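You operate a simulated robot arm through the tools that you are given. There is no shell and no other tool.

Carry out the task below with a simulated robot arm. There is one attempt and no reset: what you move stays moved.

TASK
Wipe the sill groove clean, then bed the cream rubber strip in it.
Fine: cream rag for the grime, strip between the lines, then roll its raised end with the blue hand roller; both tools back. What is to be rubbed or washed off counts as gone when no trace of it is left.

The check looks at the end state, three seconds after you hand in, the way a careful person would. Anything else that was tipped, shoved, dropped, spilled or broken makes it a failure.

THE ROBOT
A 6-joint arm with a two-finger parallel gripper, fixed in place. Base frame: the origin is at the foot of the arm, x ahead of it, y to its left, z up; the work surface is at about z = 0.849. Units: m, rad, N and s.
With the tool pointing down near the work surface it reaches from about 0.3 to 0.66 m from the base axis. Its first joint turns from -2.007 to 2.007 rad. Payload 3.43 kg.
The tool frame sits at the grasp point between the pads (the TCP): z along the fingers, y along the line on which they close. The tips reach 0.034 m beyond it. The gripper opens to 0.128 m. The fingers are 0.024 m wide and 0.012 m thick; the gripper's body (0.048 by 0.13 m) begins 0.096 m behind the TCP.
Orientation is told as [roll, pitch, yaw] about the base's x, y, z axes, in that order, counted from this pose: with the fingers straight down and closing along the base's y, the tool's x points along the base's -x, its y along +y and its z along -z.

THE INTERFACE
- The arm moves only by the tool step_arm. Its argument "increments" is a list of rows, each a list of 3 entries, a list of its own where there are three numbers: the shift along the base's x, y, z in m, then the turn, a rotation vector about the base's x, y, z in rad, then the gripper command, from -1 (fully open) to 1 (shut), values between in proportion. In form: [[[x, y, z], [rx, ry, rz], gripper], ...]. A call has 1 to 20 rows; each row shifts and turns the commanded pose from where the row before left it. Rows are played at 5 a second. More than 0.05 m and 0.15 rad between two rows, or a gripper value outside its range, and nothing of the call is played. A pose out of reach is approached as far as the arm can. The call stops where the force on the tool passes 40 N (or 10 N more than at its start, if that is more) or the arm is blocked; 0.2 s more then pass. The fingers move at their own pace (about 0.153 m/s each) and stop on an object; they squeeze with about 41 N. The grip force told is the motor's: it shows also when the fingers shut on nothing. Time passes only in rows, and 0.2 s behind the last, so rows that do not move let the fingers close. It gives the time, the measured TCP pose, the force on the tool (base axes), the opening and the grip force at its end, in the units of the frame above (readings bear some noise), with the torque about the TCP (base axes, N m) and any sound that the robot's microphone picked up, and new pictures: "show" is both (left out), scene, wrist or none.
- Cameras (640 x 400 px; columns grow to the right, rows downward): "scene" is fixed at [0.0507, -0.5, 1.6126]; the picture's right is [0.87, -0.50, 0.00], its down [-0.31, -0.53, -0.79] and it looks along [0.40, 0.68, -0.61] (base axes); focal length 370 px, centre (320, 200). "wrist" rides on the gripper at [0.076, -0.011, -0.16] in the tool frame; the picture's right is [0.15, 0.99, 0.00], its down [-0.88, 0.13, -0.46] and it looks along [-0.45, 0.07, 0.89] (tool axes); focal length 234 px, centre (320, 200). There is no depth. A picture from a camera that has moved, and an enlarged one, comes with that camera's place and axes in the base frame and with its lens.
- slide_trunk(by): slides the trunk up (or, below 0, down) by that many m; the arm rides with it, the base frame stays. It gives what a move gives, with no picture.
- enlarge(camera, box): a new picture of the part [left, top, right, bottom] of that camera's present view, enlarged. The clock stands still meanwhile.
- hand_in(): hands the job in; it is judged then, once.

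Nothing tells you positions but the pictures and the camera data. Unless the task says otherwise, let go and move clear before handing in.

The tools are called after "Request:" by a JSON object that holds its "method" and its "body". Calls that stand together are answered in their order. step_arm: Moves the arm, as the interface text tells. Its arguments: {"type":"object","properties":{"increments":{"type":"array"},"show":{"type":"string","enum":["both","scene","wrist","none"]}},"required":["increments"]} The other tools are called the same way: slide_trunk (by) slides the trunk up or down; enlarge (camera, box) takes an enlarged picture of a part of a camera's view; hand_in () hands the job in.

At the start:

```text
time: 0.0
eef_pos: [0.3693, 0.2455, 1.2318]
tcp_rot: [0.0, 0.0, 0.001]
wrist_force: [-0.1, -0.4, 0.1]
torque: [0.0, -0.02, -0.01]
grip_width: 0.128
grasp_force: 0.0
trunk travel left (down, up): [-0.925, 0.065]
```

scene: 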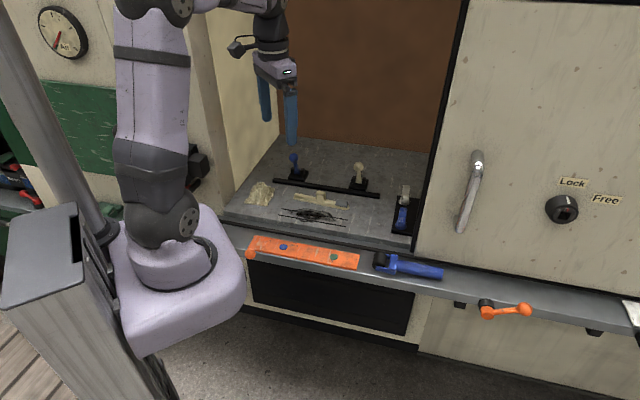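
wrist: 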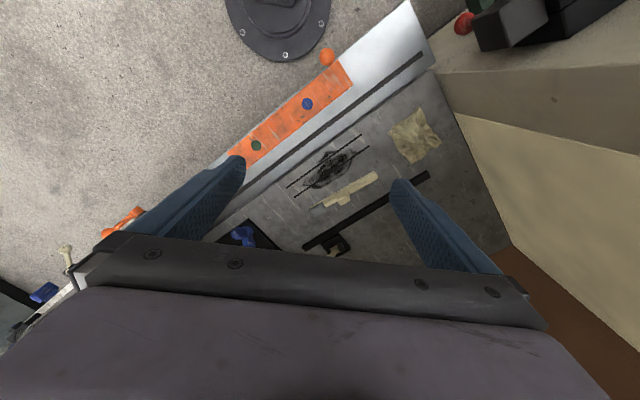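

I see a recessed work bay with a cream rag, a cream strip, a grimy patch between two lines, and several tools. I'll enlarge the views to identify everything before moving.

Request:
{"method": "enlarge", "body": {"camera": "scene", "box": [210, 130, 450, 280]}}

Request:
{"method": "enlarge", "body": {"camera": "wrist", "box": [200, 60, 520, 260]}}

Request:
{"method": "enlarge", "body": {"camera": "scene", "box": [340, 150, 460, 285]}}

```text
2.67 times, centred on (330, 205) of scene
camera zoom: at [0.0507, -0.5, 1.6126], right [0.87, -0.5, 0.0], down [-0.31, -0.53, -0.79], along [0.4, 0.68, -0.61], focal length 985 px, centre (293, 187)
```

zoom: 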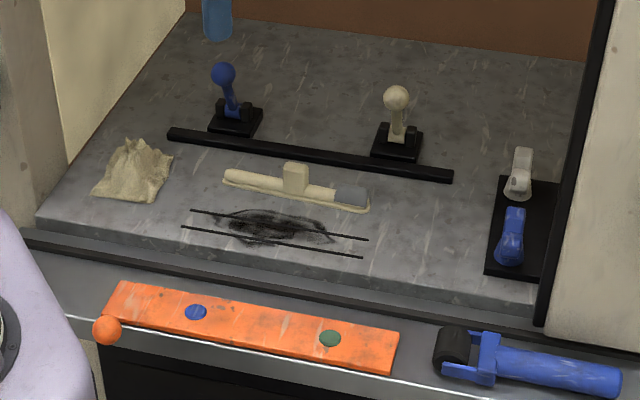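

```text
2.00 times, centred on (360, 160) of wrist
camera zoom: at [0.2922, 0.2349, 1.3898], right [-0.15, 0.99, 0.0], down [0.88, 0.13, 0.46], along [0.45, 0.07, -0.89], focal length 468 px, centre (240, 280)
```

zoom: 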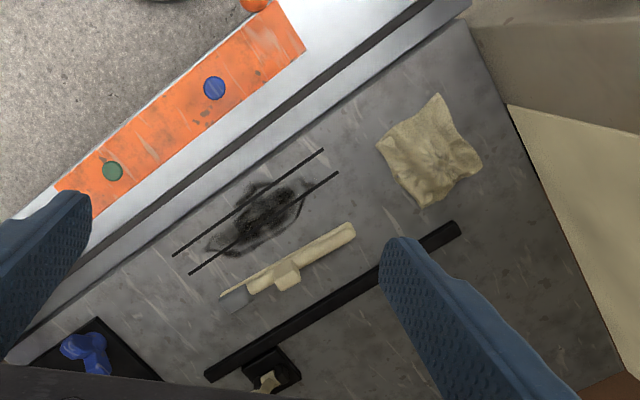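

```text
2.96 times, centred on (400, 218) of scene
camera zoom: at [0.0507, -0.5, 1.6126], right [0.87, -0.5, 0.0], down [-0.31, -0.53, -0.79], along [0.4, 0.68, -0.61], focal length 1095 px, centre (83, 148)
```

zoom: 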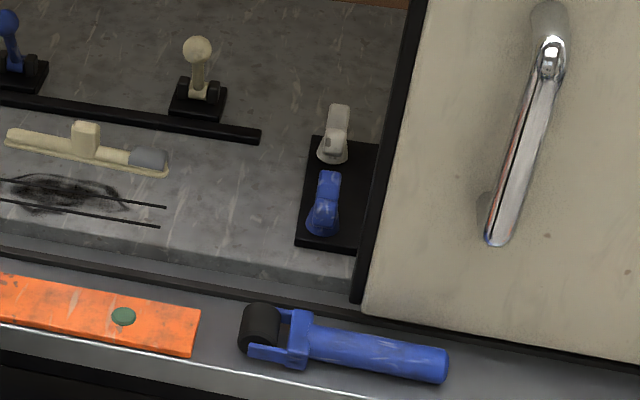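

The bay is turned about 45° to the base. The groove's two lines are centred near (0.476, 0.279), the rag is near (0.37, 0.47), the strip lies behind the groove, and the blue roller lies on the front ledge. I'll zoom in closer on the strip, the rag and the roller.

Request:
{"method": "enlarge", "body": {"camera": "scene", "box": [270, 180, 370, 242]}}

Request:
{"method": "enlarge", "body": {"camera": "wrist", "box": [275, 125, 405, 225]}}

Request:
{"method": "enlarge", "body": {"camera": "scene", "box": [360, 240, 460, 300]}}

Request:
{"method": "enlarge", "body": {"camera": "scene", "box": [230, 170, 310, 220]}}

```text
6.40 times, centred on (320, 211) of scene
camera zoom: at [0.0507, -0.5, 1.6126], right [0.87, -0.5, 0.0], down [-0.31, -0.53, -0.79], along [0.4, 0.68, -0.61], focal length 2364 px, centre (320, 130)
```

zoom: 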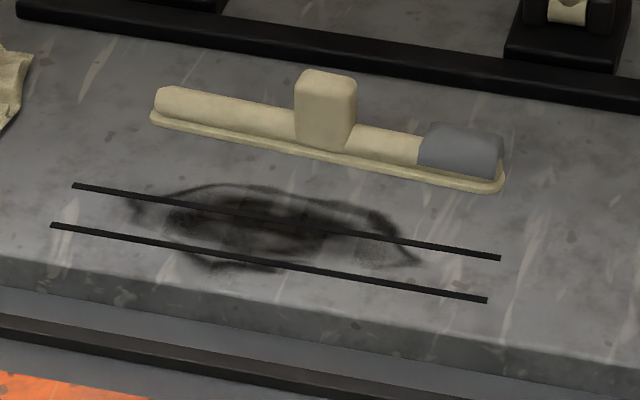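

```text
4.00 times, centred on (340, 175) of wrist
camera zoom: at [0.2922, 0.2349, 1.3898], right [-0.15, 0.99, 0.0], down [0.88, 0.13, 0.46], along [0.45, 0.07, -0.89], focal length 937 px, centre (240, 300)
```

zoom: 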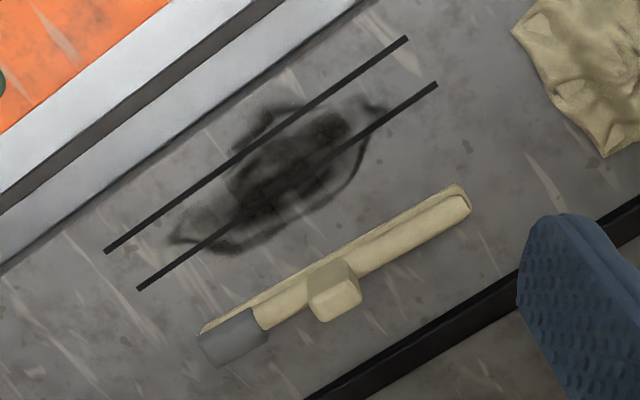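

```text
6.40 times, centred on (410, 270) of scene
camera zoom: at [0.0507, -0.5, 1.6126], right [0.87, -0.5, 0.0], down [-0.31, -0.53, -0.79], along [0.4, 0.68, -0.61], focal length 2364 px, centre (-256, -248)
```

zoom: 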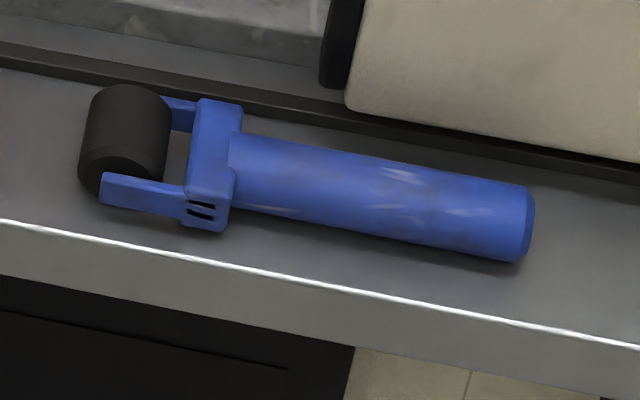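

```text
8.00 times, centred on (270, 195) of scene
camera zoom: at [0.0507, -0.5, 1.6126], right [0.87, -0.5, 0.0], down [-0.31, -0.53, -0.79], along [0.4, 0.68, -0.61], focal length 2956 px, centre (720, 240)
```

zoom: 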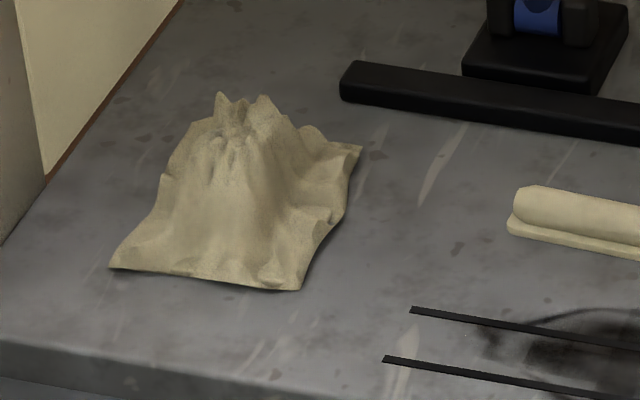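

I can see the strip has a flange, a centre grip block and a grey raised end. The rag is a bunched cloth and the roller lies along the ledge. I'll lower the wrist for a closer look and better measurements.

Request:
{"method": "step_arm", "body": {"increments": [[[0.01, 0.012, -0.04], [0, 0, 0], -1], [[0.01, 0.012, -0.04], [0, 0, 0], -1], [[0.01, 0.012, -0.04], [0, 0, 0], -1], [[0.005, 0.01, -0.03], [0, 0, 0], -1]], "show": "both"}}

```text
time: 1.0
eef_pos: [0.4035, 0.2939, 1.0819]
tcp_rot: [-0.001, 0.0, 0.002]
wrist_force: [-0.6, 0.4, -0.4]
torque: [-0.01, 0.01, 0.0]
grip_width: 0.1281
grasp_force: 0.0
trunk travel left (down, up): [-0.925, 0.065]
camera wrist: at [0.3274, 0.2823, 1.2412], right [-0.15, 0.99, 0.0], down [0.88, 0.13, 0.46], along [0.45, 0.07, -0.89], focal length 234 px, centre (320, 200)
```

scene: 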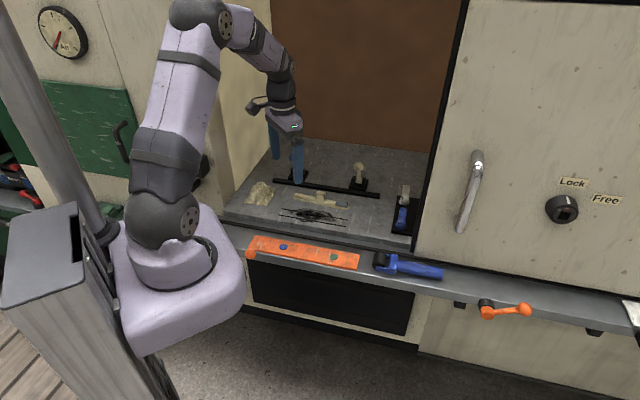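
wrist: 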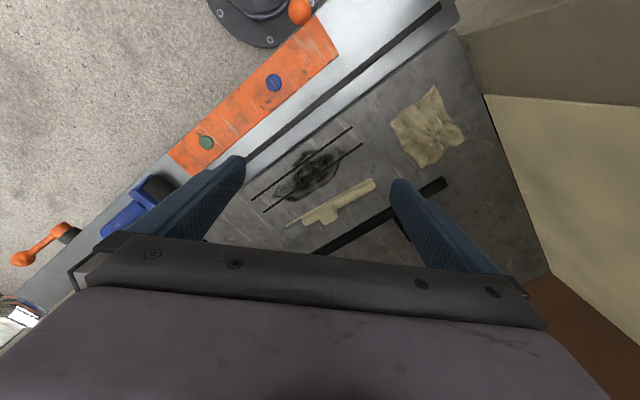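

The wrist camera now sees the whole bay. I'll enlarge several parts of its view to measure the rag, groove and strip.

Request:
{"method": "enlarge", "body": {"camera": "wrist", "box": [230, 110, 390, 240]}}

Request:
{"method": "enlarge", "body": {"camera": "wrist", "box": [370, 70, 490, 190]}}

Request:
{"method": "enlarge", "body": {"camera": "wrist", "box": [70, 140, 230, 250]}}

```text
3.08 times, centred on (310, 175) of wrist
camera zoom: at [0.3274, 0.2823, 1.2412], right [-0.15, 0.99, 0.0], down [0.88, 0.13, 0.46], along [0.45, 0.07, -0.89], focal length 720 px, centre (351, 277)
```

zoom: 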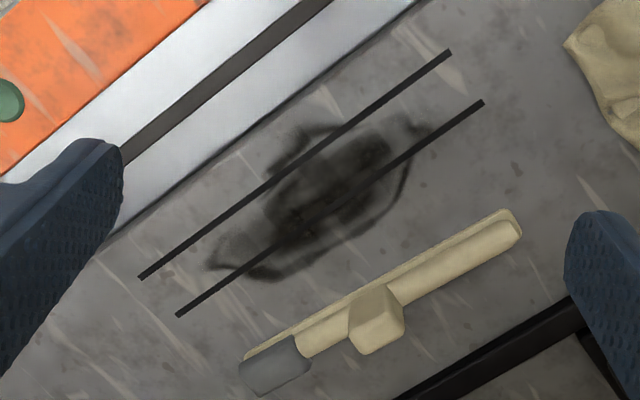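

```text
3.33 times, centred on (430, 130) of wrist
camera zoom: at [0.3274, 0.2823, 1.2412], right [-0.15, 0.99, 0.0], down [0.88, 0.13, 0.46], along [0.45, 0.07, -0.89], focal length 781 px, centre (-47, 433)
```

zoom: 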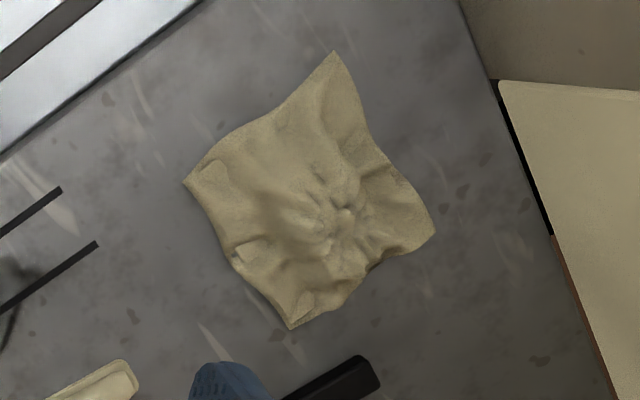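

```text
3.64 times, centred on (150, 195) of wrist
camera zoom: at [0.3274, 0.2823, 1.2412], right [-0.15, 0.99, 0.0], down [0.88, 0.13, 0.46], along [0.45, 0.07, -0.89], focal length 852 px, centre (938, 218)
```

zoom: 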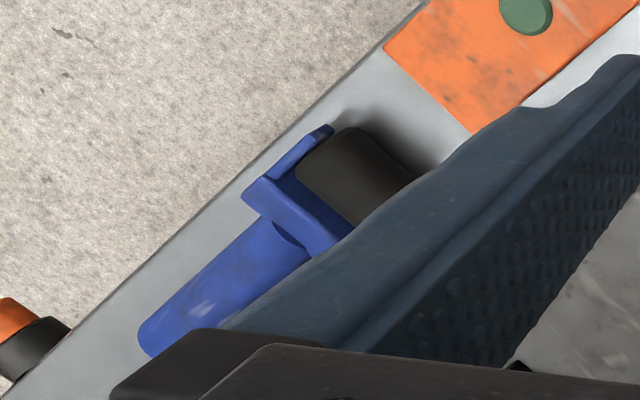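

The groove centre is near (0.473, 0.277) and runs at -45°. The strip sits about 5° off that behind it, and the rag's mound is near (0.37, 0.455). I'll move above the rag first.

Request:
{"method": "step_arm", "body": {"increments": [[[-0.006, 0.04, -0.02], [0, 0, 0], -1], [[-0.006, 0.04, -0.02], [0, 0, 0], -1], [[-0.01, 0.04, -0.02], [0, 0, 0], -1], [[-0.01, 0.042, -0.02], [0, 0, 0], -1], [[0, 0, 0], [0, 0, 0], -1]], "show": "both"}}

Request:
{"method": "enlarge", "body": {"camera": "wrist", "box": [240, 60, 440, 240]}}

Request:
{"method": "enlarge", "body": {"camera": "scene", "box": [220, 90, 360, 230]}}

```text
time: 2.2
eef_pos: [0.3734, 0.4527, 1.0022]
tcp_rot: [0.001, -0.001, 0.001]
wrist_force: [-0.3, -0.3, -0.1]
torque: [0.01, 0.01, 0.02]
grip_width: 0.128
grasp_force: 0.0
trunk travel left (down, up): [-0.925, 0.065]
camera wrist: at [0.2974, 0.4413, 1.1612], right [-0.15, 0.99, 0.0], down [0.88, 0.13, 0.46], along [0.45, 0.07, -0.89], focal length 234 px, centre (320, 200)
```

scene: 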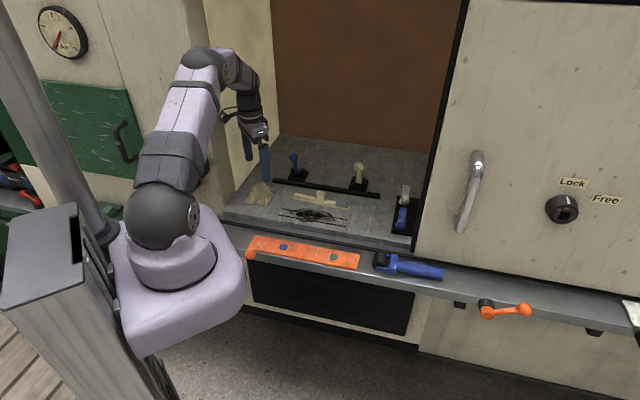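
wrist: 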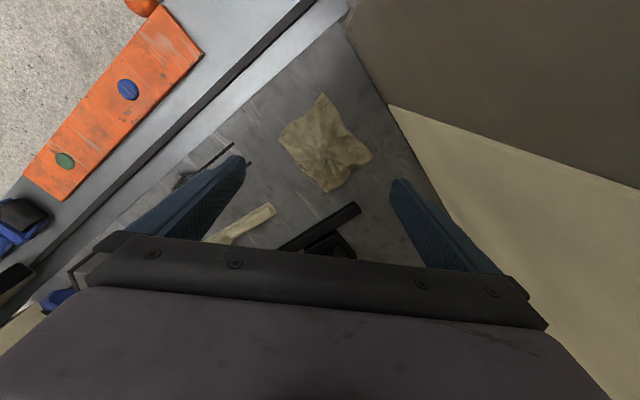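

```text
2.22 times, centred on (340, 150) of wrist
camera zoom: at [0.2974, 0.4413, 1.1612], right [-0.15, 0.99, 0.0], down [0.88, 0.13, 0.46], along [0.45, 0.07, -0.89], focal length 520 px, centre (276, 311)
```

zoom: 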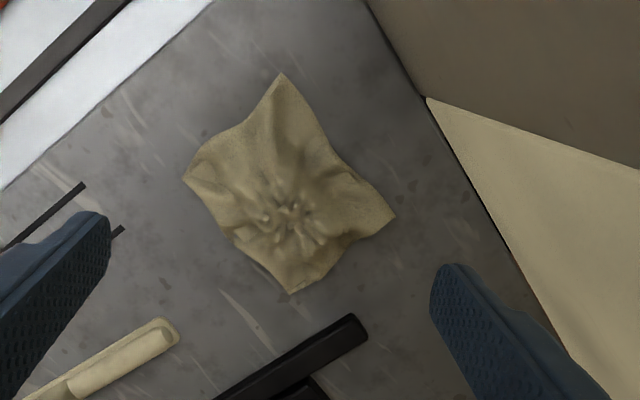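

```text
2.86 times, centred on (290, 160) of scene
camera zoom: at [0.0507, -0.5, 1.6126], right [0.87, -0.5, 0.0], down [-0.31, -0.53, -0.79], along [0.4, 0.68, -0.61], focal length 1056 px, centre (406, 314)
```

zoom: 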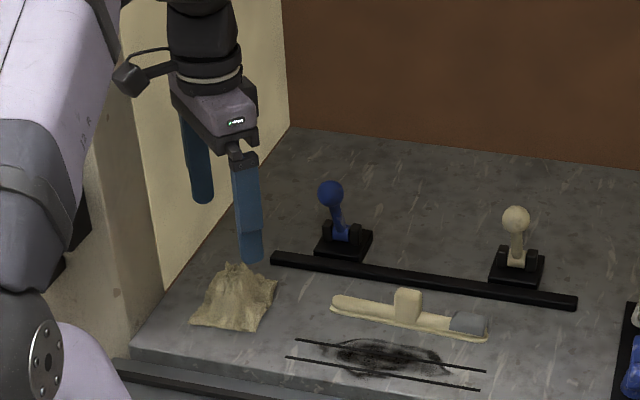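

The rag peak is at about (0.370, 0.460, 0.913), and the sill surface is near z = 0.86. I'll descend over it with the fingers open.

Request:
{"method": "step_arm", "body": {"increments": [[[-0.003, 0.006, -0.025], [0, 0, 0], -1], [[0, 0, -0.025], [0, 0, 0], -1], [[0, 0, -0.02], [0, 0, 0], -1], [[0, 0, -0.015], [0, 0, 0], -1], [[0, 0, 0], [0, 0, 0], -1]], "show": "both"}}

Request:
{"method": "enlarge", "body": {"camera": "scene", "box": [220, 90, 360, 230]}}

```text
time: 3.4
eef_pos: [0.3699, 0.4594, 0.9155]
tcp_rot: [0.0, -0.002, -0.001]
wrist_force: [-0.3, -0.3, 0.4]
torque: [0.0, 0.01, 0.04]
grip_width: 0.1282
grasp_force: 0.0
trunk travel left (down, up): [-0.925, 0.065]
camera wrist: at [0.2929, 0.4487, 1.0748], right [-0.15, 0.99, 0.0], down [0.88, 0.13, 0.46], along [0.45, 0.07, -0.89], focal length 234 px, centre (320, 200)
```

scene: 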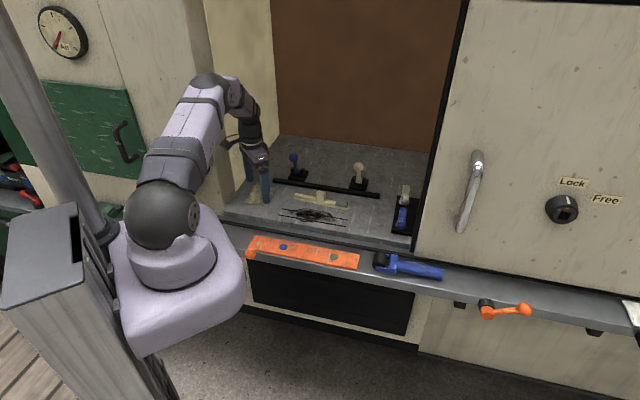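
wrist: 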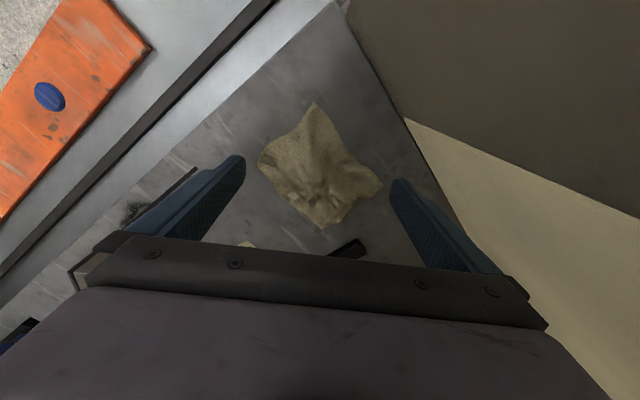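

```text
2.86 times, centred on (290, 160) of scene
camera zoom: at [0.0507, -0.5, 1.6126], right [0.87, -0.5, 0.0], down [-0.31, -0.53, -0.79], along [0.4, 0.68, -0.61], focal length 1056 px, centre (406, 314)
```

zoom: 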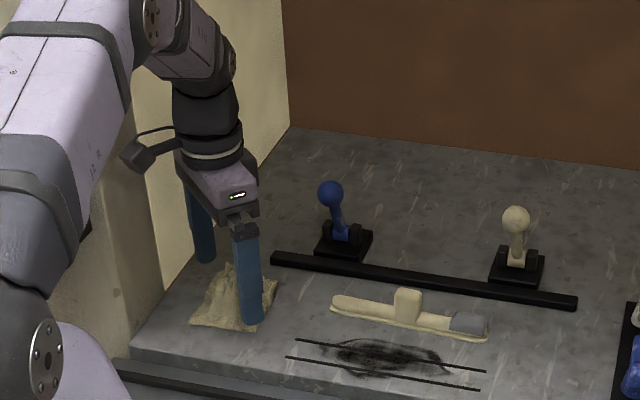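

The fingers now straddle the rag. I'll check how the mound lines up between them before closing.

Request:
{"method": "enlarge", "body": {"camera": "wrist", "box": [230, 90, 410, 250]}}

```text
2.50 times, centred on (320, 170) of wrist
camera zoom: at [0.2929, 0.4487, 1.0748], right [-0.15, 0.99, 0.0], down [0.88, 0.13, 0.46], along [0.45, 0.07, -0.89], focal length 585 px, centre (320, 275)
```

zoom: 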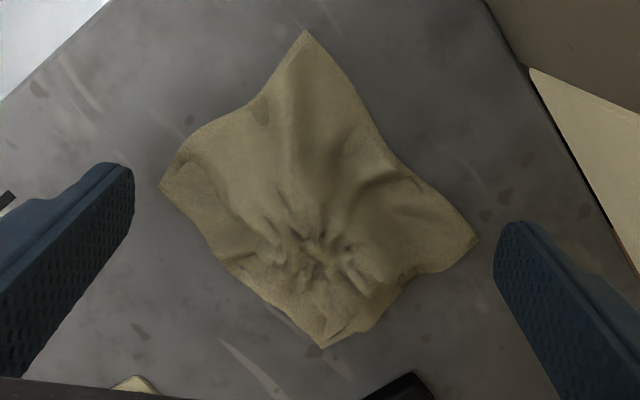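

The mound peak lines up with the TCP. I'll close on it.

Request:
{"method": "step_arm", "body": {"increments": [[[0, 0, 0], [0, 0, 0], 1], [[0, 0, 0], [0, 0, 0], 1], [[0, 0, 0], [0, 0, 0], 1], [[0, 0, 0], [0, 0, 0], 1]], "show": "both"}}

Request:
{"method": "enlarge", "body": {"camera": "wrist", "box": [230, 90, 410, 250]}}

Request:
{"method": "enlarge", "body": {"camera": "scene", "box": [220, 110, 360, 230]}}

```text
time: 4.4
eef_pos: [0.3694, 0.4592, 0.9163]
tcp_rot: [0.0, -0.001, 0.0]
wrist_force: [-0.2, -0.1, -0.2]
torque: [0.01, 0.0, -0.03]
grip_width: 0.0344
grasp_force: 41.0
trunk travel left (down, up): [-0.925, 0.065]
camera wrist: at [0.2931, 0.4486, 1.0749], right [-0.15, 0.99, 0.0], down [0.88, 0.13, 0.46], along [0.45, 0.07, -0.89], focal length 234 px, centre (320, 200)
```

scene: 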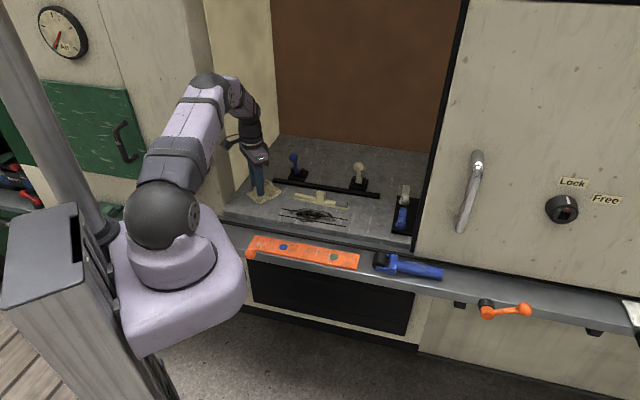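
wrist: 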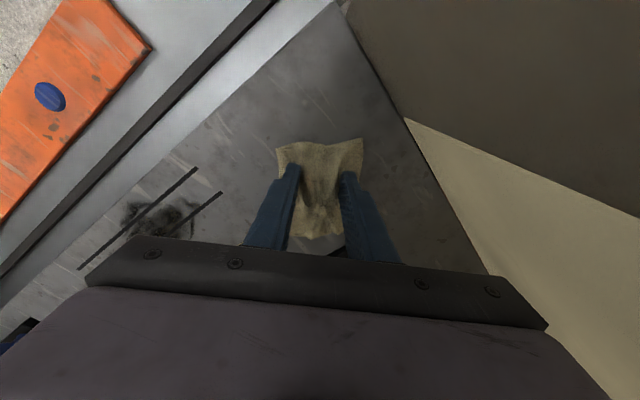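

```text
2.50 times, centred on (320, 170) of wrist
camera zoom: at [0.2931, 0.4486, 1.0749], right [-0.15, 0.99, 0.0], down [0.88, 0.13, 0.46], along [0.45, 0.07, -0.89], focal length 585 px, centre (320, 275)
```

zoom: 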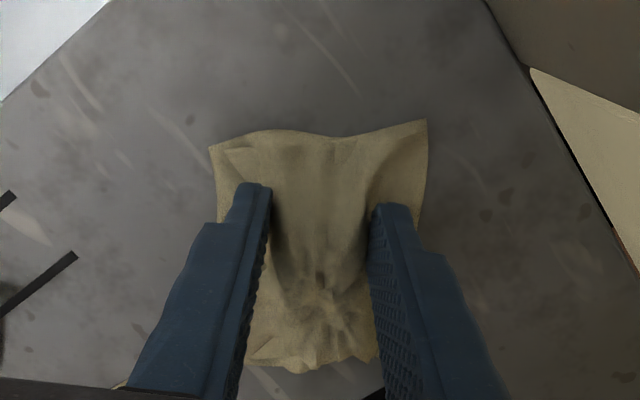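

```text
3.33 times, centred on (290, 170) of scene
camera zoom: at [0.0507, -0.5, 1.6126], right [0.87, -0.5, 0.0], down [-0.31, -0.53, -0.79], along [0.4, 0.68, -0.61], focal length 1232 px, centre (420, 300)
```

zoom: 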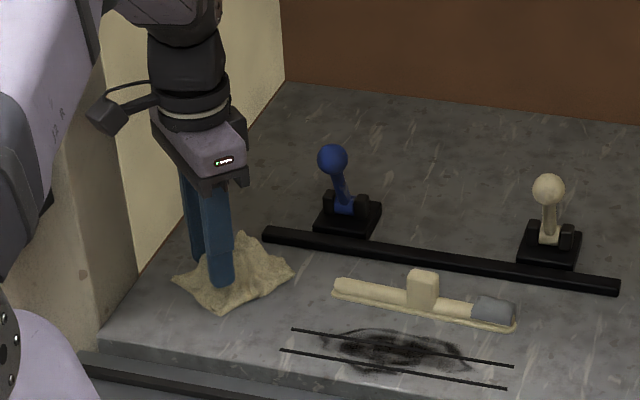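

I have the rag, and it turned to line up with the fingers as they closed. I'll lift it slightly and see how it hangs.

Request:
{"method": "step_arm", "body": {"increments": [[[0, 0, 0.02], [0, 0, 0], 1], [[0, 0, 0.02], [0, 0, 0], 1], [[0.01, -0.025, 0.01], [0, 0, 0], 1], [[0.01, -0.025, 0], [0, 0, -0.1], 1], [[0.0, -0.02, 0], [0, 0, -0.1], 1]], "show": "both"}}

Request:
{"method": "enlarge", "body": {"camera": "wrist", "box": [230, 90, 410, 250]}}

Request:
{"method": "enlarge", "body": {"camera": "scene", "box": [220, 110, 360, 230]}}

```text
time: 5.6
eef_pos: [0.3879, 0.3882, 0.9636]
tcp_rot: [0.0, 0.0, -0.2]
wrist_force: [-0.3, -0.2, -1.3]
torque: [0.02, -0.03, 0.01]
grip_width: 0.0343
grasp_force: 40.8
trunk travel left (down, up): [-0.925, 0.065]
camera wrist: at [0.3114, 0.393, 1.1236], right [0.05, 1.0, 0.0], down [0.89, -0.05, 0.46], along [0.46, -0.02, -0.89], focal length 234 px, centre (320, 200)
```

scene: 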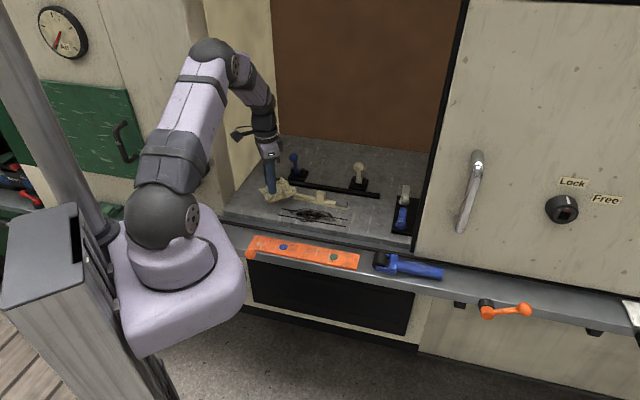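
wrist: 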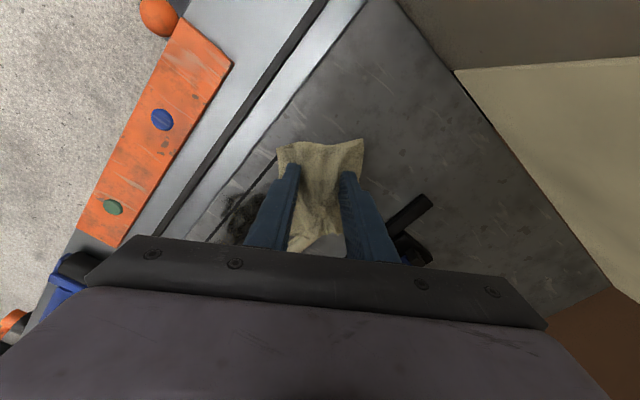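

```text
2.50 times, centred on (320, 170) of wrist
camera zoom: at [0.3114, 0.393, 1.1236], right [0.05, 1.0, 0.0], down [0.89, -0.05, 0.46], along [0.46, -0.02, -0.89], focal length 585 px, centre (320, 275)
```

zoom: 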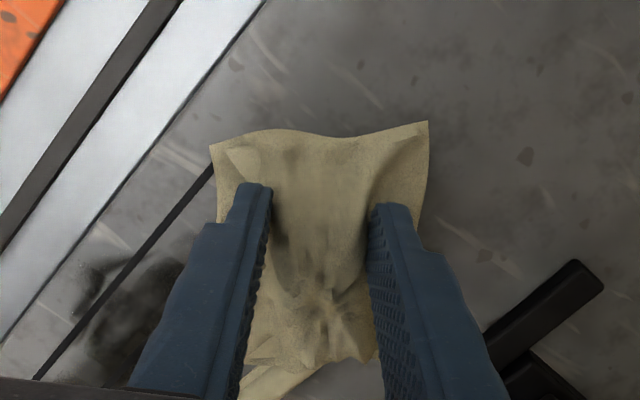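

```text
3.33 times, centred on (290, 170) of scene
camera zoom: at [0.0507, -0.5, 1.6126], right [0.87, -0.5, 0.0], down [-0.31, -0.53, -0.79], along [0.4, 0.68, -0.61], focal length 1232 px, centre (420, 300)
```

zoom: 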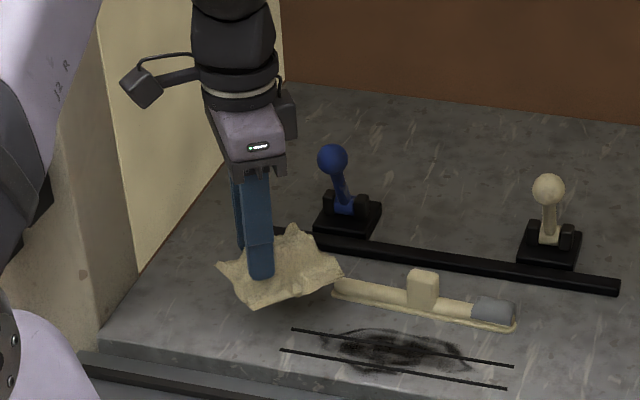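

The rag hangs rigidly in the grip. I'll turn the gripper to line up with the groove and move over the groove's left end.

Request:
{"method": "step_arm", "body": {"increments": [[[0.011, -0.017, 0], [0, 0, -0.146], 1], [[0.011, -0.017, 0], [0, 0, -0.146], 1], [[0.011, -0.017, 0], [0, 0, -0.146], 1], [[0.011, -0.018, 0], [0, 0, -0.146], 1], [[0, 0, -0.025], [0, 0, 0], 1]], "show": "both"}}

Request:
{"method": "enlarge", "body": {"camera": "scene", "box": [240, 130, 380, 250]}}

```text
time: 6.8
eef_pos: [0.4335, 0.3224, 0.9416]
tcp_rot: [0.001, 0.0, -0.786]
wrist_force: [0.1, -0.4, -1.1]
torque: [-0.03, -0.01, 0.0]
grip_width: 0.0339
grasp_force: 40.6
trunk travel left (down, up): [-0.925, 0.065]
camera wrist: at [0.3726, 0.3681, 1.0991], right [0.6, 0.8, 0.0], down [0.71, -0.53, 0.46], along [0.37, -0.27, -0.89], focal length 234 px, centre (320, 200)
```

scene: 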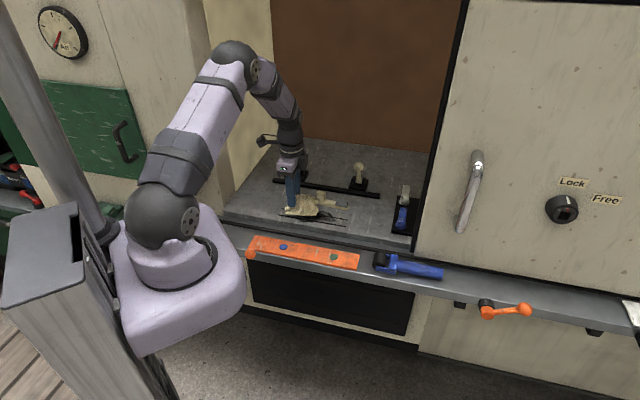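
wrist: 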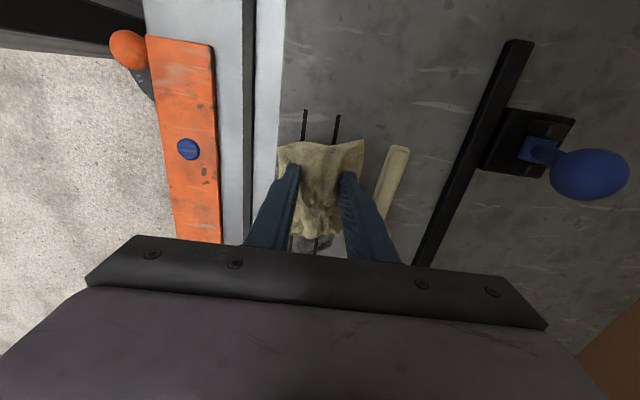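

```text
3.33 times, centred on (310, 190) of scene
camera zoom: at [0.0507, -0.5, 1.6126], right [0.87, -0.5, 0.0], down [-0.31, -0.53, -0.79], along [0.4, 0.68, -0.61], focal length 1232 px, centre (353, 233)
```

zoom: 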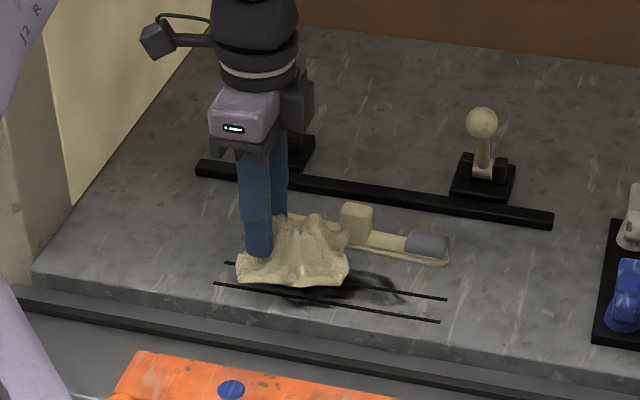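

The rag is over the groove's left part and clear of the strip. I'll lower it gently until it touches.

Request:
{"method": "step_arm", "body": {"increments": [[[-0.003, -0.003, -0.012], [0, 0, 0], 1], [[0, 0, -0.01], [0, 0, 0], 1], [[0, 0, -0.003], [0, 0, 0], 1], [[0, 0, -0.002], [0, 0, 0], 1]], "show": "none"}}

```text
time: 7.8
eef_pos: [0.4315, 0.3175, 0.9159]
tcp_rot: [0.002, 0.001, -0.783]
wrist_force: [0.8, -2.3, 12.8]
torque: [-0.43, 0.35, 0.12]
grip_width: 0.0334
grasp_force: 41.2
trunk travel left (down, up): [-0.925, 0.065]
```

Contact is good at about 13 N. Next comes a first wiping stroke along the groove.

Request:
{"method": "step_arm", "body": {"increments": [[[-0.009, 0.009, 0], [0, 0, 0], 1], [[-0.009, 0.009, 0], [0, 0, 0], 1], [[0.012, -0.012, 0], [0, 0, 0], 1], [[0.012, -0.012, 0], [0, 0, 0], 1], [[0.012, -0.012, 0], [0, 0, 0], 1], [[0.012, -0.012, 0], [0, 0, 0], 1], [[0.012, -0.012, 0], [0, 0, 0], 1], [[0.012, -0.012, 0], [0, 0, 0], 1], [[0.012, -0.012, 0], [0, 0, 0], 1], [[0.012, -0.012, 0], [0, 0, 0], 1], [[0.012, -0.012, 0], [0, 0, 0], 1], [[0.008, -0.008, 0], [0, 0, 0], 1]], "show": "both"}}

Request:
{"method": "enlarge", "body": {"camera": "scene", "box": [240, 150, 380, 250]}}

```text
time: 10.4
eef_pos: [0.5243, 0.2193, 0.9146]
tcp_rot: [0.001, -0.002, -0.785]
wrist_force: [-4.7, 6.5, 19.0]
torque: [0.06, 0.29, 0.12]
grip_width: 0.0326
grasp_force: 40.6
trunk travel left (down, up): [-0.925, 0.065]
camera wrist: at [0.4628, 0.2655, 1.0742], right [0.59, 0.8, 0.0], down [0.72, -0.53, 0.46], along [0.37, -0.27, -0.89], focal length 234 px, centre (320, 200)
```

scene: 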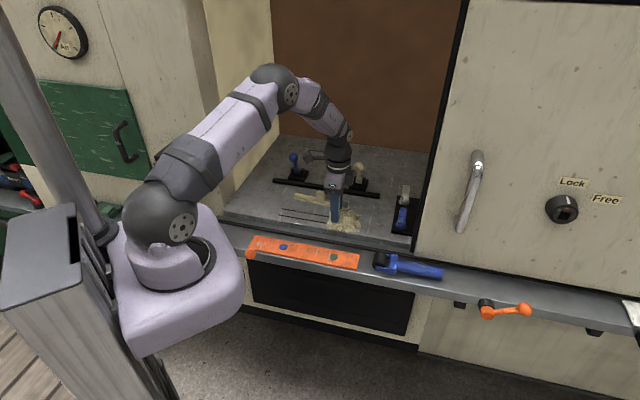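
wrist: 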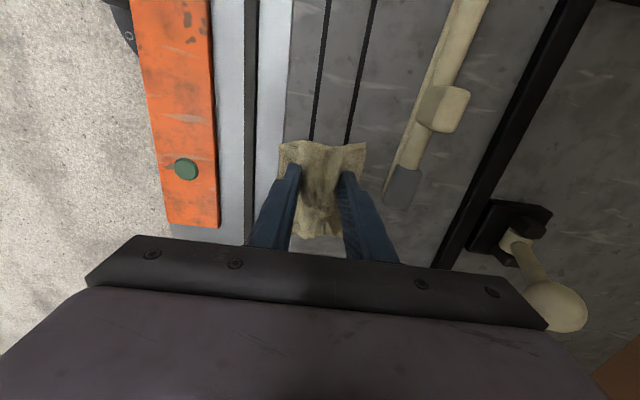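

```text
4.00 times, centred on (310, 200) of scene
camera zoom: at [0.0507, -0.5, 1.6126], right [0.87, -0.5, 0.0], down [-0.31, -0.53, -0.79], along [0.4, 0.68, -0.61], focal length 1478 px, centre (360, 200)
```

zoom: 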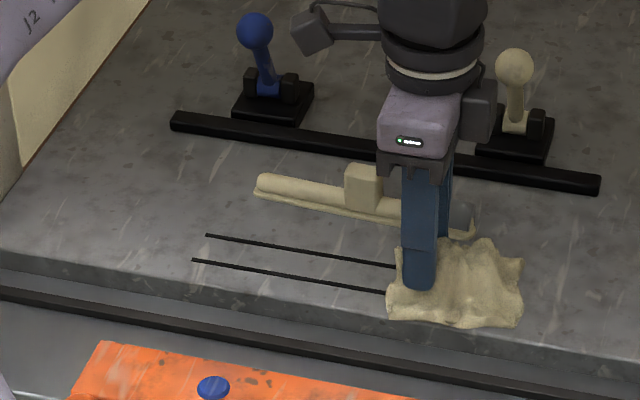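

The grime looks gone after one stroke. I'll inspect it closely for faint traces.

Request:
{"method": "enlarge", "body": {"camera": "wrist", "box": [250, 0, 450, 150]}}

Request:
{"method": "enlarge", "body": {"camera": "scene", "box": [270, 190, 350, 240]}}

```text
2.67 times, centred on (350, 75) of wrist
camera zoom: at [0.4628, 0.2655, 1.0742], right [0.59, 0.8, 0.0], down [0.72, -0.53, 0.46], along [0.37, -0.27, -0.89], focal length 624 px, centre (240, 533)
```

zoom: 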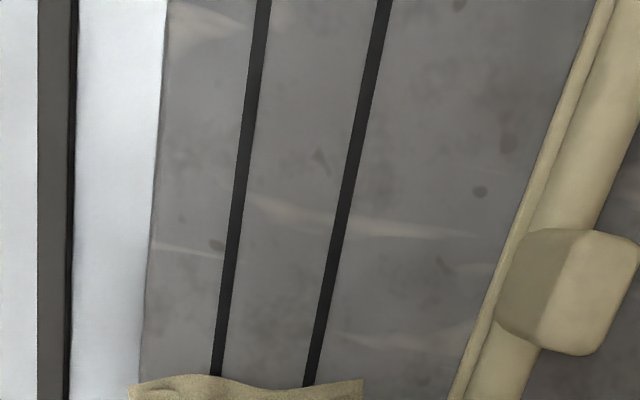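

```text
8.00 times, centred on (310, 215) of scene
camera zoom: at [0.0507, -0.5, 1.6126], right [0.87, -0.5, 0.0], down [-0.31, -0.53, -0.79], along [0.4, 0.68, -0.61], focal length 2956 px, centre (400, 80)
```

zoom: 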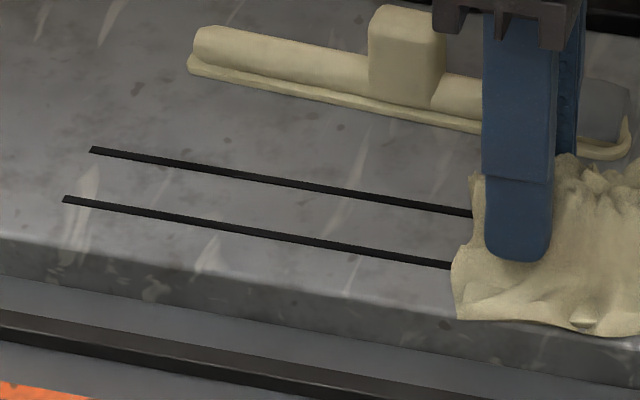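

Only the concrete's own mottling remains. I'll make two more passes, offset to each side, to be thorough.

Request:
{"method": "step_arm", "body": {"increments": [[[0.007, 0.007, 0], [0, 0, 0], 1], [[-0.014, 0.014, 0], [0, 0, 0], 1], [[-0.014, 0.014, 0], [0, 0, 0], 1], [[-0.014, 0.014, 0], [0, 0, 0], 1], [[-0.014, 0.014, 0], [0, 0, 0], 1], [[-0.014, 0.014, 0], [0, 0, 0], 1], [[-0.014, 0.014, 0], [0, 0, 0], 1], [[-0.014, 0.014, 0], [0, 0, 0], 1], [[-0.014, 0.014, 0], [0, 0, 0], 1], [[-0.009, -0.009, 0], [0, 0, 0], 1], [[0.014, -0.014, 0], [0, 0, 0], 1], [[0.014, -0.014, 0], [0, 0, 0], 1], [[0.014, -0.014, 0], [0, 0, 0], 1], [[0.014, -0.014, 0], [0, 0, 0], 1], [[0.014, -0.014, 0], [0, 0, 0], 1], [[0.014, -0.014, 0], [0, 0, 0], 1], [[0.014, -0.014, 0], [0, 0, 0], 1], [[0.014, -0.014, 0], [0, 0, 0], 1]], "show": "both"}}

Request:
{"method": "enlarge", "body": {"camera": "wrist", "box": [250, 0, 450, 150]}}

```text
time: 14.2
eef_pos: [0.5242, 0.2173, 0.9147]
tcp_rot: [0.001, -0.001, -0.783]
wrist_force: [-3.0, 3.5, 14.2]
torque: [0.08, 0.01, 0.17]
grip_width: 0.0316
grasp_force: 41.0
trunk travel left (down, up): [-0.925, 0.065]
camera wrist: at [0.4624, 0.2624, 1.0736], right [0.59, 0.8, 0.0], down [0.72, -0.53, 0.46], along [0.37, -0.27, -0.89], focal length 234 px, centre (320, 200)
```

scene: 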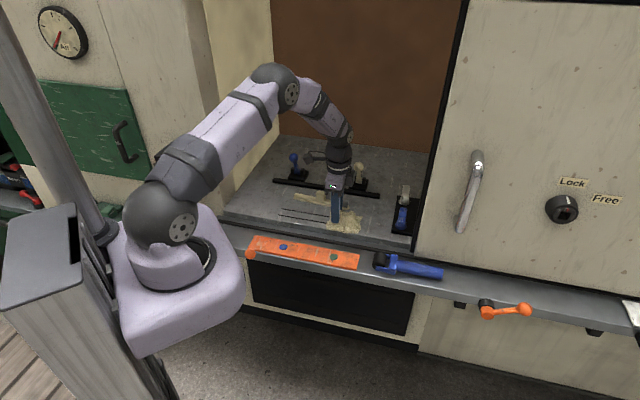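
wrist: 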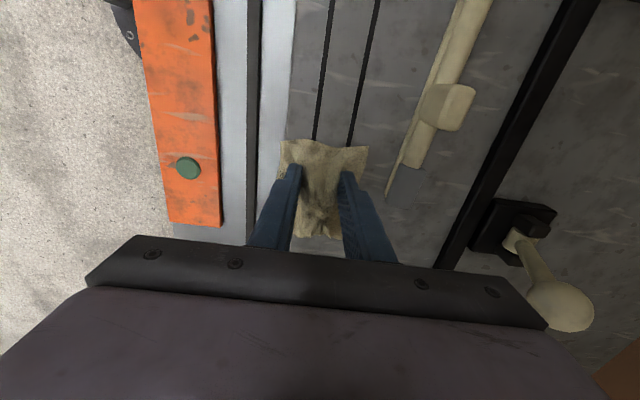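

```text
2.67 times, centred on (350, 75) of wrist
camera zoom: at [0.4624, 0.2624, 1.0736], right [0.59, 0.8, 0.0], down [0.72, -0.53, 0.46], along [0.37, -0.27, -0.89], focal length 624 px, centre (240, 533)
```

zoom: 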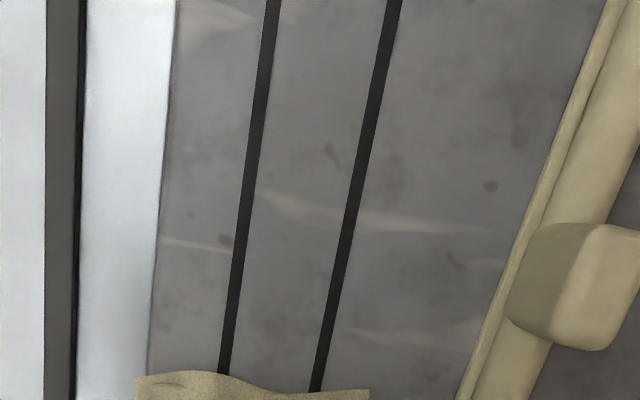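

The groove is clean. I worked out that closing the gripper turned the rag by about -50°, so I'll return it with yaw near +0.87 to restore its original orientation. I'll lift first and check the whole groove.

Request:
{"method": "step_arm", "body": {"increments": [[[0, 0, 0.02], [0, 0, 0], 1], [[0, 0, 0.04], [0, 0, 0], 1], [[-0.028, 0.028, 0.01], [0, 0, 0.14], 1], [[-0.028, 0.028, 0], [0, 0, 0.14], 1], [[-0.028, 0.028, 0], [0, 0, 0.14], 1], [[-0.015, 0.025, 0], [0, 0, 0.14], 1], [[-0.012, 0.025, 0], [0, 0, 0.14], 1], [[-0.012, 0.025, 0], [0, 0, 0.14], 1]], "show": "both"}}

Request:
{"method": "enlarge", "body": {"camera": "scene", "box": [260, 180, 370, 250]}}

```text
time: 16.0
eef_pos: [0.4041, 0.3753, 0.9834]
tcp_rot: [-0.001, 0.0, 0.059]
wrist_force: [0.4, 0.6, -0.6]
torque: [-0.02, 0.04, -0.02]
grip_width: 0.0308
grasp_force: 41.0
trunk travel left (down, up): [-0.925, 0.065]
camera wrist: at [0.3284, 0.3606, 1.1427], right [-0.2, 0.98, 0.0], down [0.87, 0.18, 0.46], along [0.45, 0.09, -0.89], focal length 234 px, centre (320, 200)
```

scene: 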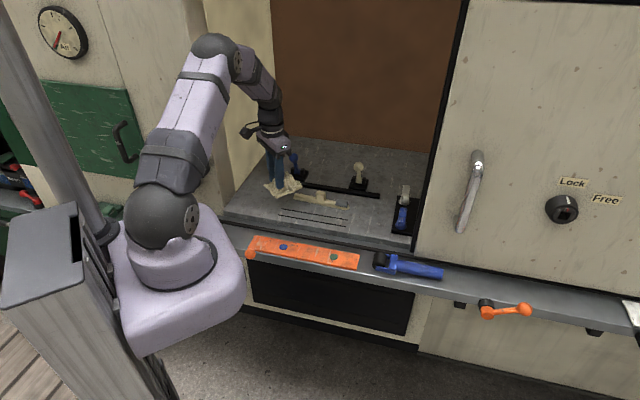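
wrist: 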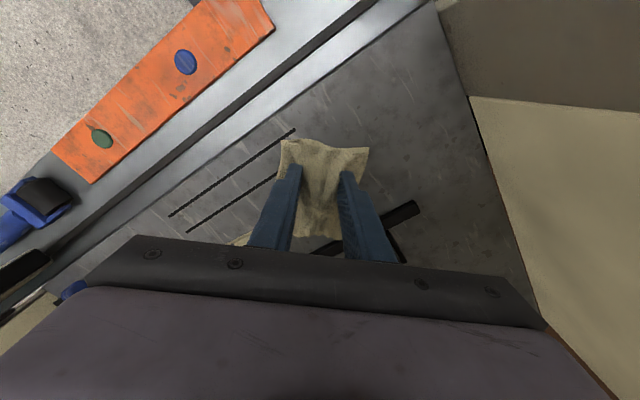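

```text
5.71 times, centred on (315, 215) of scene
camera zoom: at [0.0507, -0.5, 1.6126], right [0.87, -0.5, 0.0], down [-0.31, -0.53, -0.79], along [0.4, 0.68, -0.61], focal length 2111 px, centre (349, 114)
```

zoom: 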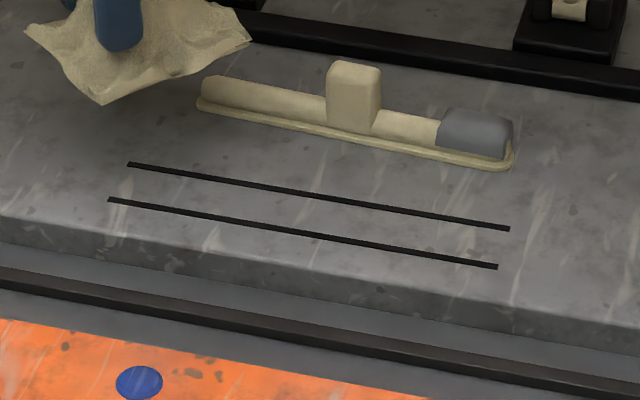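

The groove is spotless and the strip hasn't moved. I'll take the rag back toward its home spot while turning to yaw 0.87.

Request:
{"method": "step_arm", "body": {"increments": [[[-0.006, 0.014, 0], [0, 0, 0.135], 1], [[-0.006, 0.014, 0], [0, 0, 0.135], 1], [[-0.006, 0.014, 0], [0, 0, 0.135], 1], [[-0.006, 0.014, 0], [0, 0, 0.135], 1], [[-0.005, 0.014, 0], [0, 0, 0.135], 1], [[-0.005, 0.014, 0], [0, 0, 0.135], 1], [[0, 0, -0.02], [0, 0, 0], 1], [[0, 0, 0], [0, 0, 0], 1]], "show": "both"}}

Request:
{"method": "enlarge", "body": {"camera": "scene", "box": [210, 100, 350, 220]}}

```text
time: 17.8
eef_pos: [0.3684, 0.4613, 0.964]
tcp_rot: [0.0, 0.0, 0.867]
wrist_force: [-0.8, -0.3, -0.9]
torque: [-0.02, -0.01, -0.03]
grip_width: 0.031
grasp_force: 40.4
trunk travel left (down, up): [-0.925, 0.065]
camera wrist: at [0.3275, 0.3965, 1.1224], right [-0.85, 0.53, 0.0], down [0.47, 0.76, 0.46], along [0.24, 0.39, -0.89], focal length 234 px, centre (320, 200)
```

scene: 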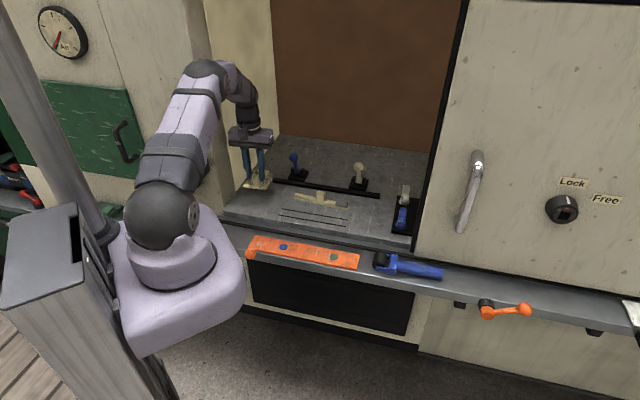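
wrist: 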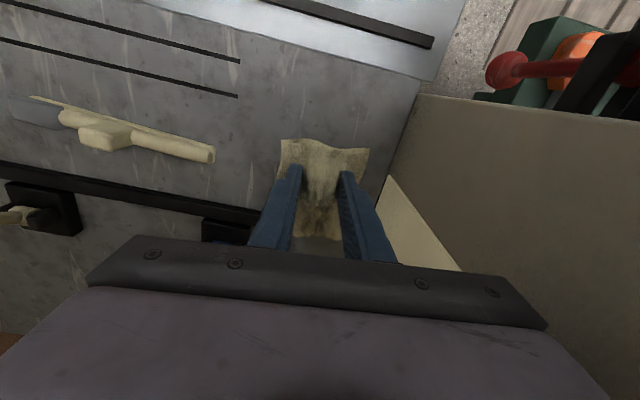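

```text
3.33 times, centred on (280, 160) of scene
camera zoom: at [0.0507, -0.5, 1.6126], right [0.87, -0.5, 0.0], down [-0.31, -0.53, -0.79], along [0.4, 0.68, -0.61], focal length 1232 px, centre (453, 333)
```

zoom: 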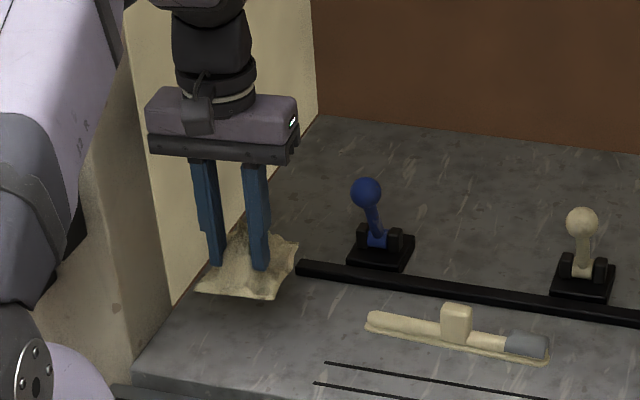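

The rag is hovering over its home spot. I'll lower it gently to contact.

Request:
{"method": "step_arm", "body": {"increments": [[[0.001, -0.001, -0.02], [0, 0, 0], 1], [[0, 0, -0.02], [0, 0, 0], 1], [[0, 0, -0.005], [0, 0, 0], 1], [[0, 0, -0.001], [0, 0, 0], 1]], "show": "none"}}

```text
time: 18.8
eef_pos: [0.3696, 0.4597, 0.9175]
tcp_rot: [0.0, -0.001, 0.866]
wrist_force: [-0.1, 0.5, -0.6]
torque: [0.0, 0.02, 0.0]
grip_width: 0.0308
grasp_force: 41.1
trunk travel left (down, up): [-0.925, 0.065]
```

Request:
{"method": "step_arm", "body": {"increments": [[[0, 0, -0.001], [0, 0, 0], 1], [[0, 0, -0.001], [0, 0, 0], 1], [[0, 0, -0.001], [0, 0, 0], 1]], "show": "scene"}}

Request:
{"method": "enlarge", "body": {"camera": "scene", "box": [210, 130, 310, 220]}}

```text
time: 19.6
eef_pos: [0.3691, 0.4598, 0.9148]
tcp_rot: [-0.001, -0.002, 0.866]
wrist_force: [-0.4, -0.8, 1.9]
torque: [0.1, -0.08, 0.01]
grip_width: 0.0307
grasp_force: 41.0
trunk travel left (down, up): [-0.925, 0.065]
```

scene: 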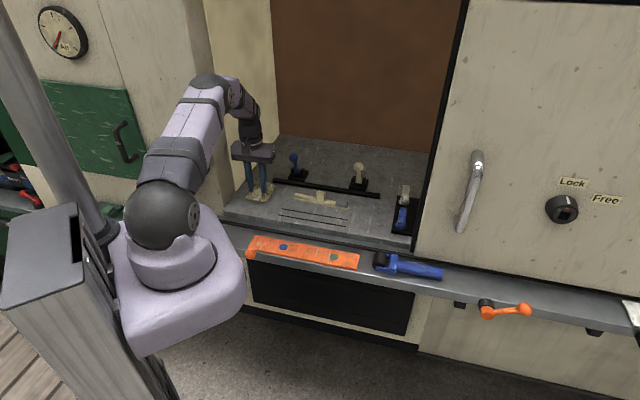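

```text
4.44 times, centred on (260, 175) of scene
camera zoom: at [0.0507, -0.5, 1.6126], right [0.87, -0.5, 0.0], down [-0.31, -0.53, -0.79], along [0.4, 0.68, -0.61], focal length 1642 px, centre (587, 311)
```

zoom: 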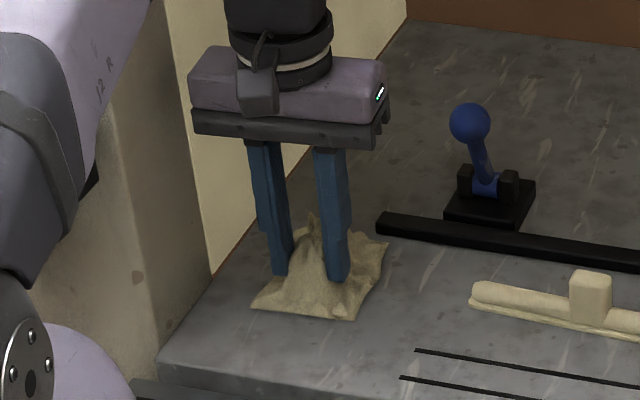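

The rag is resting on the sill in its original orientation. I'll release it and rise straight up.

Request:
{"method": "step_arm", "body": {"increments": [[[0, 0, 0], [0, 0, 0], 0.3], [[0, 0, 0], [0, 0, 0], -0.1], [[0, 0, 0], [0, 0, 0], -0.2], [[0, 0, 0.02], [0, 0, 0], -0.2], [[0, 0, 0.04], [0, 0, 0], -0.2], [[0, 0, 0.04], [0, 0, 0], -0.2], [[0, 0, 0.03], [0, 0, 0], -0.2]], "show": "both"}}

Request:
{"method": "enlarge", "body": {"camera": "scene", "box": [230, 170, 310, 220]}}

```text
time: 21.2
eef_pos: [0.3697, 0.4603, 1.0432]
tcp_rot: [0.0, -0.001, 0.866]
wrist_force: [0.1, 0.6, -0.5]
torque: [0.0, -0.05, -0.01]
grip_width: 0.0766
grasp_force: 0.1
trunk travel left (down, up): [-0.925, 0.065]
camera wrist: at [0.3287, 0.396, 1.2016], right [-0.85, 0.53, 0.0], down [0.47, 0.76, 0.46], along [0.24, 0.39, -0.89], focal length 234 px, centre (320, 200)
```

scene: 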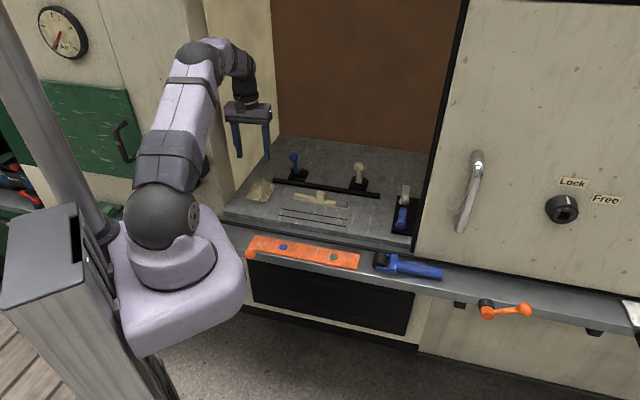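
wrist: 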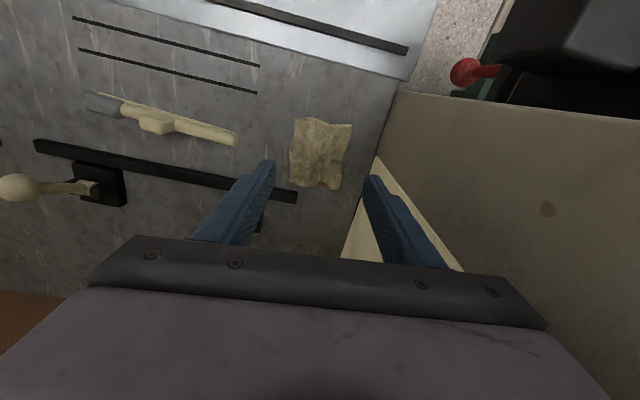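

```text
8.00 times, centred on (270, 195) of scene
camera zoom: at [0.0507, -0.5, 1.6126], right [0.87, -0.5, 0.0], down [-0.31, -0.53, -0.79], along [0.4, 0.68, -0.61], focal length 2956 px, centre (720, 240)
```

zoom: 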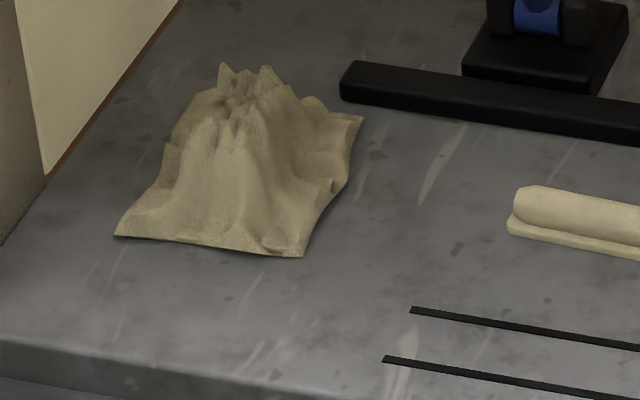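

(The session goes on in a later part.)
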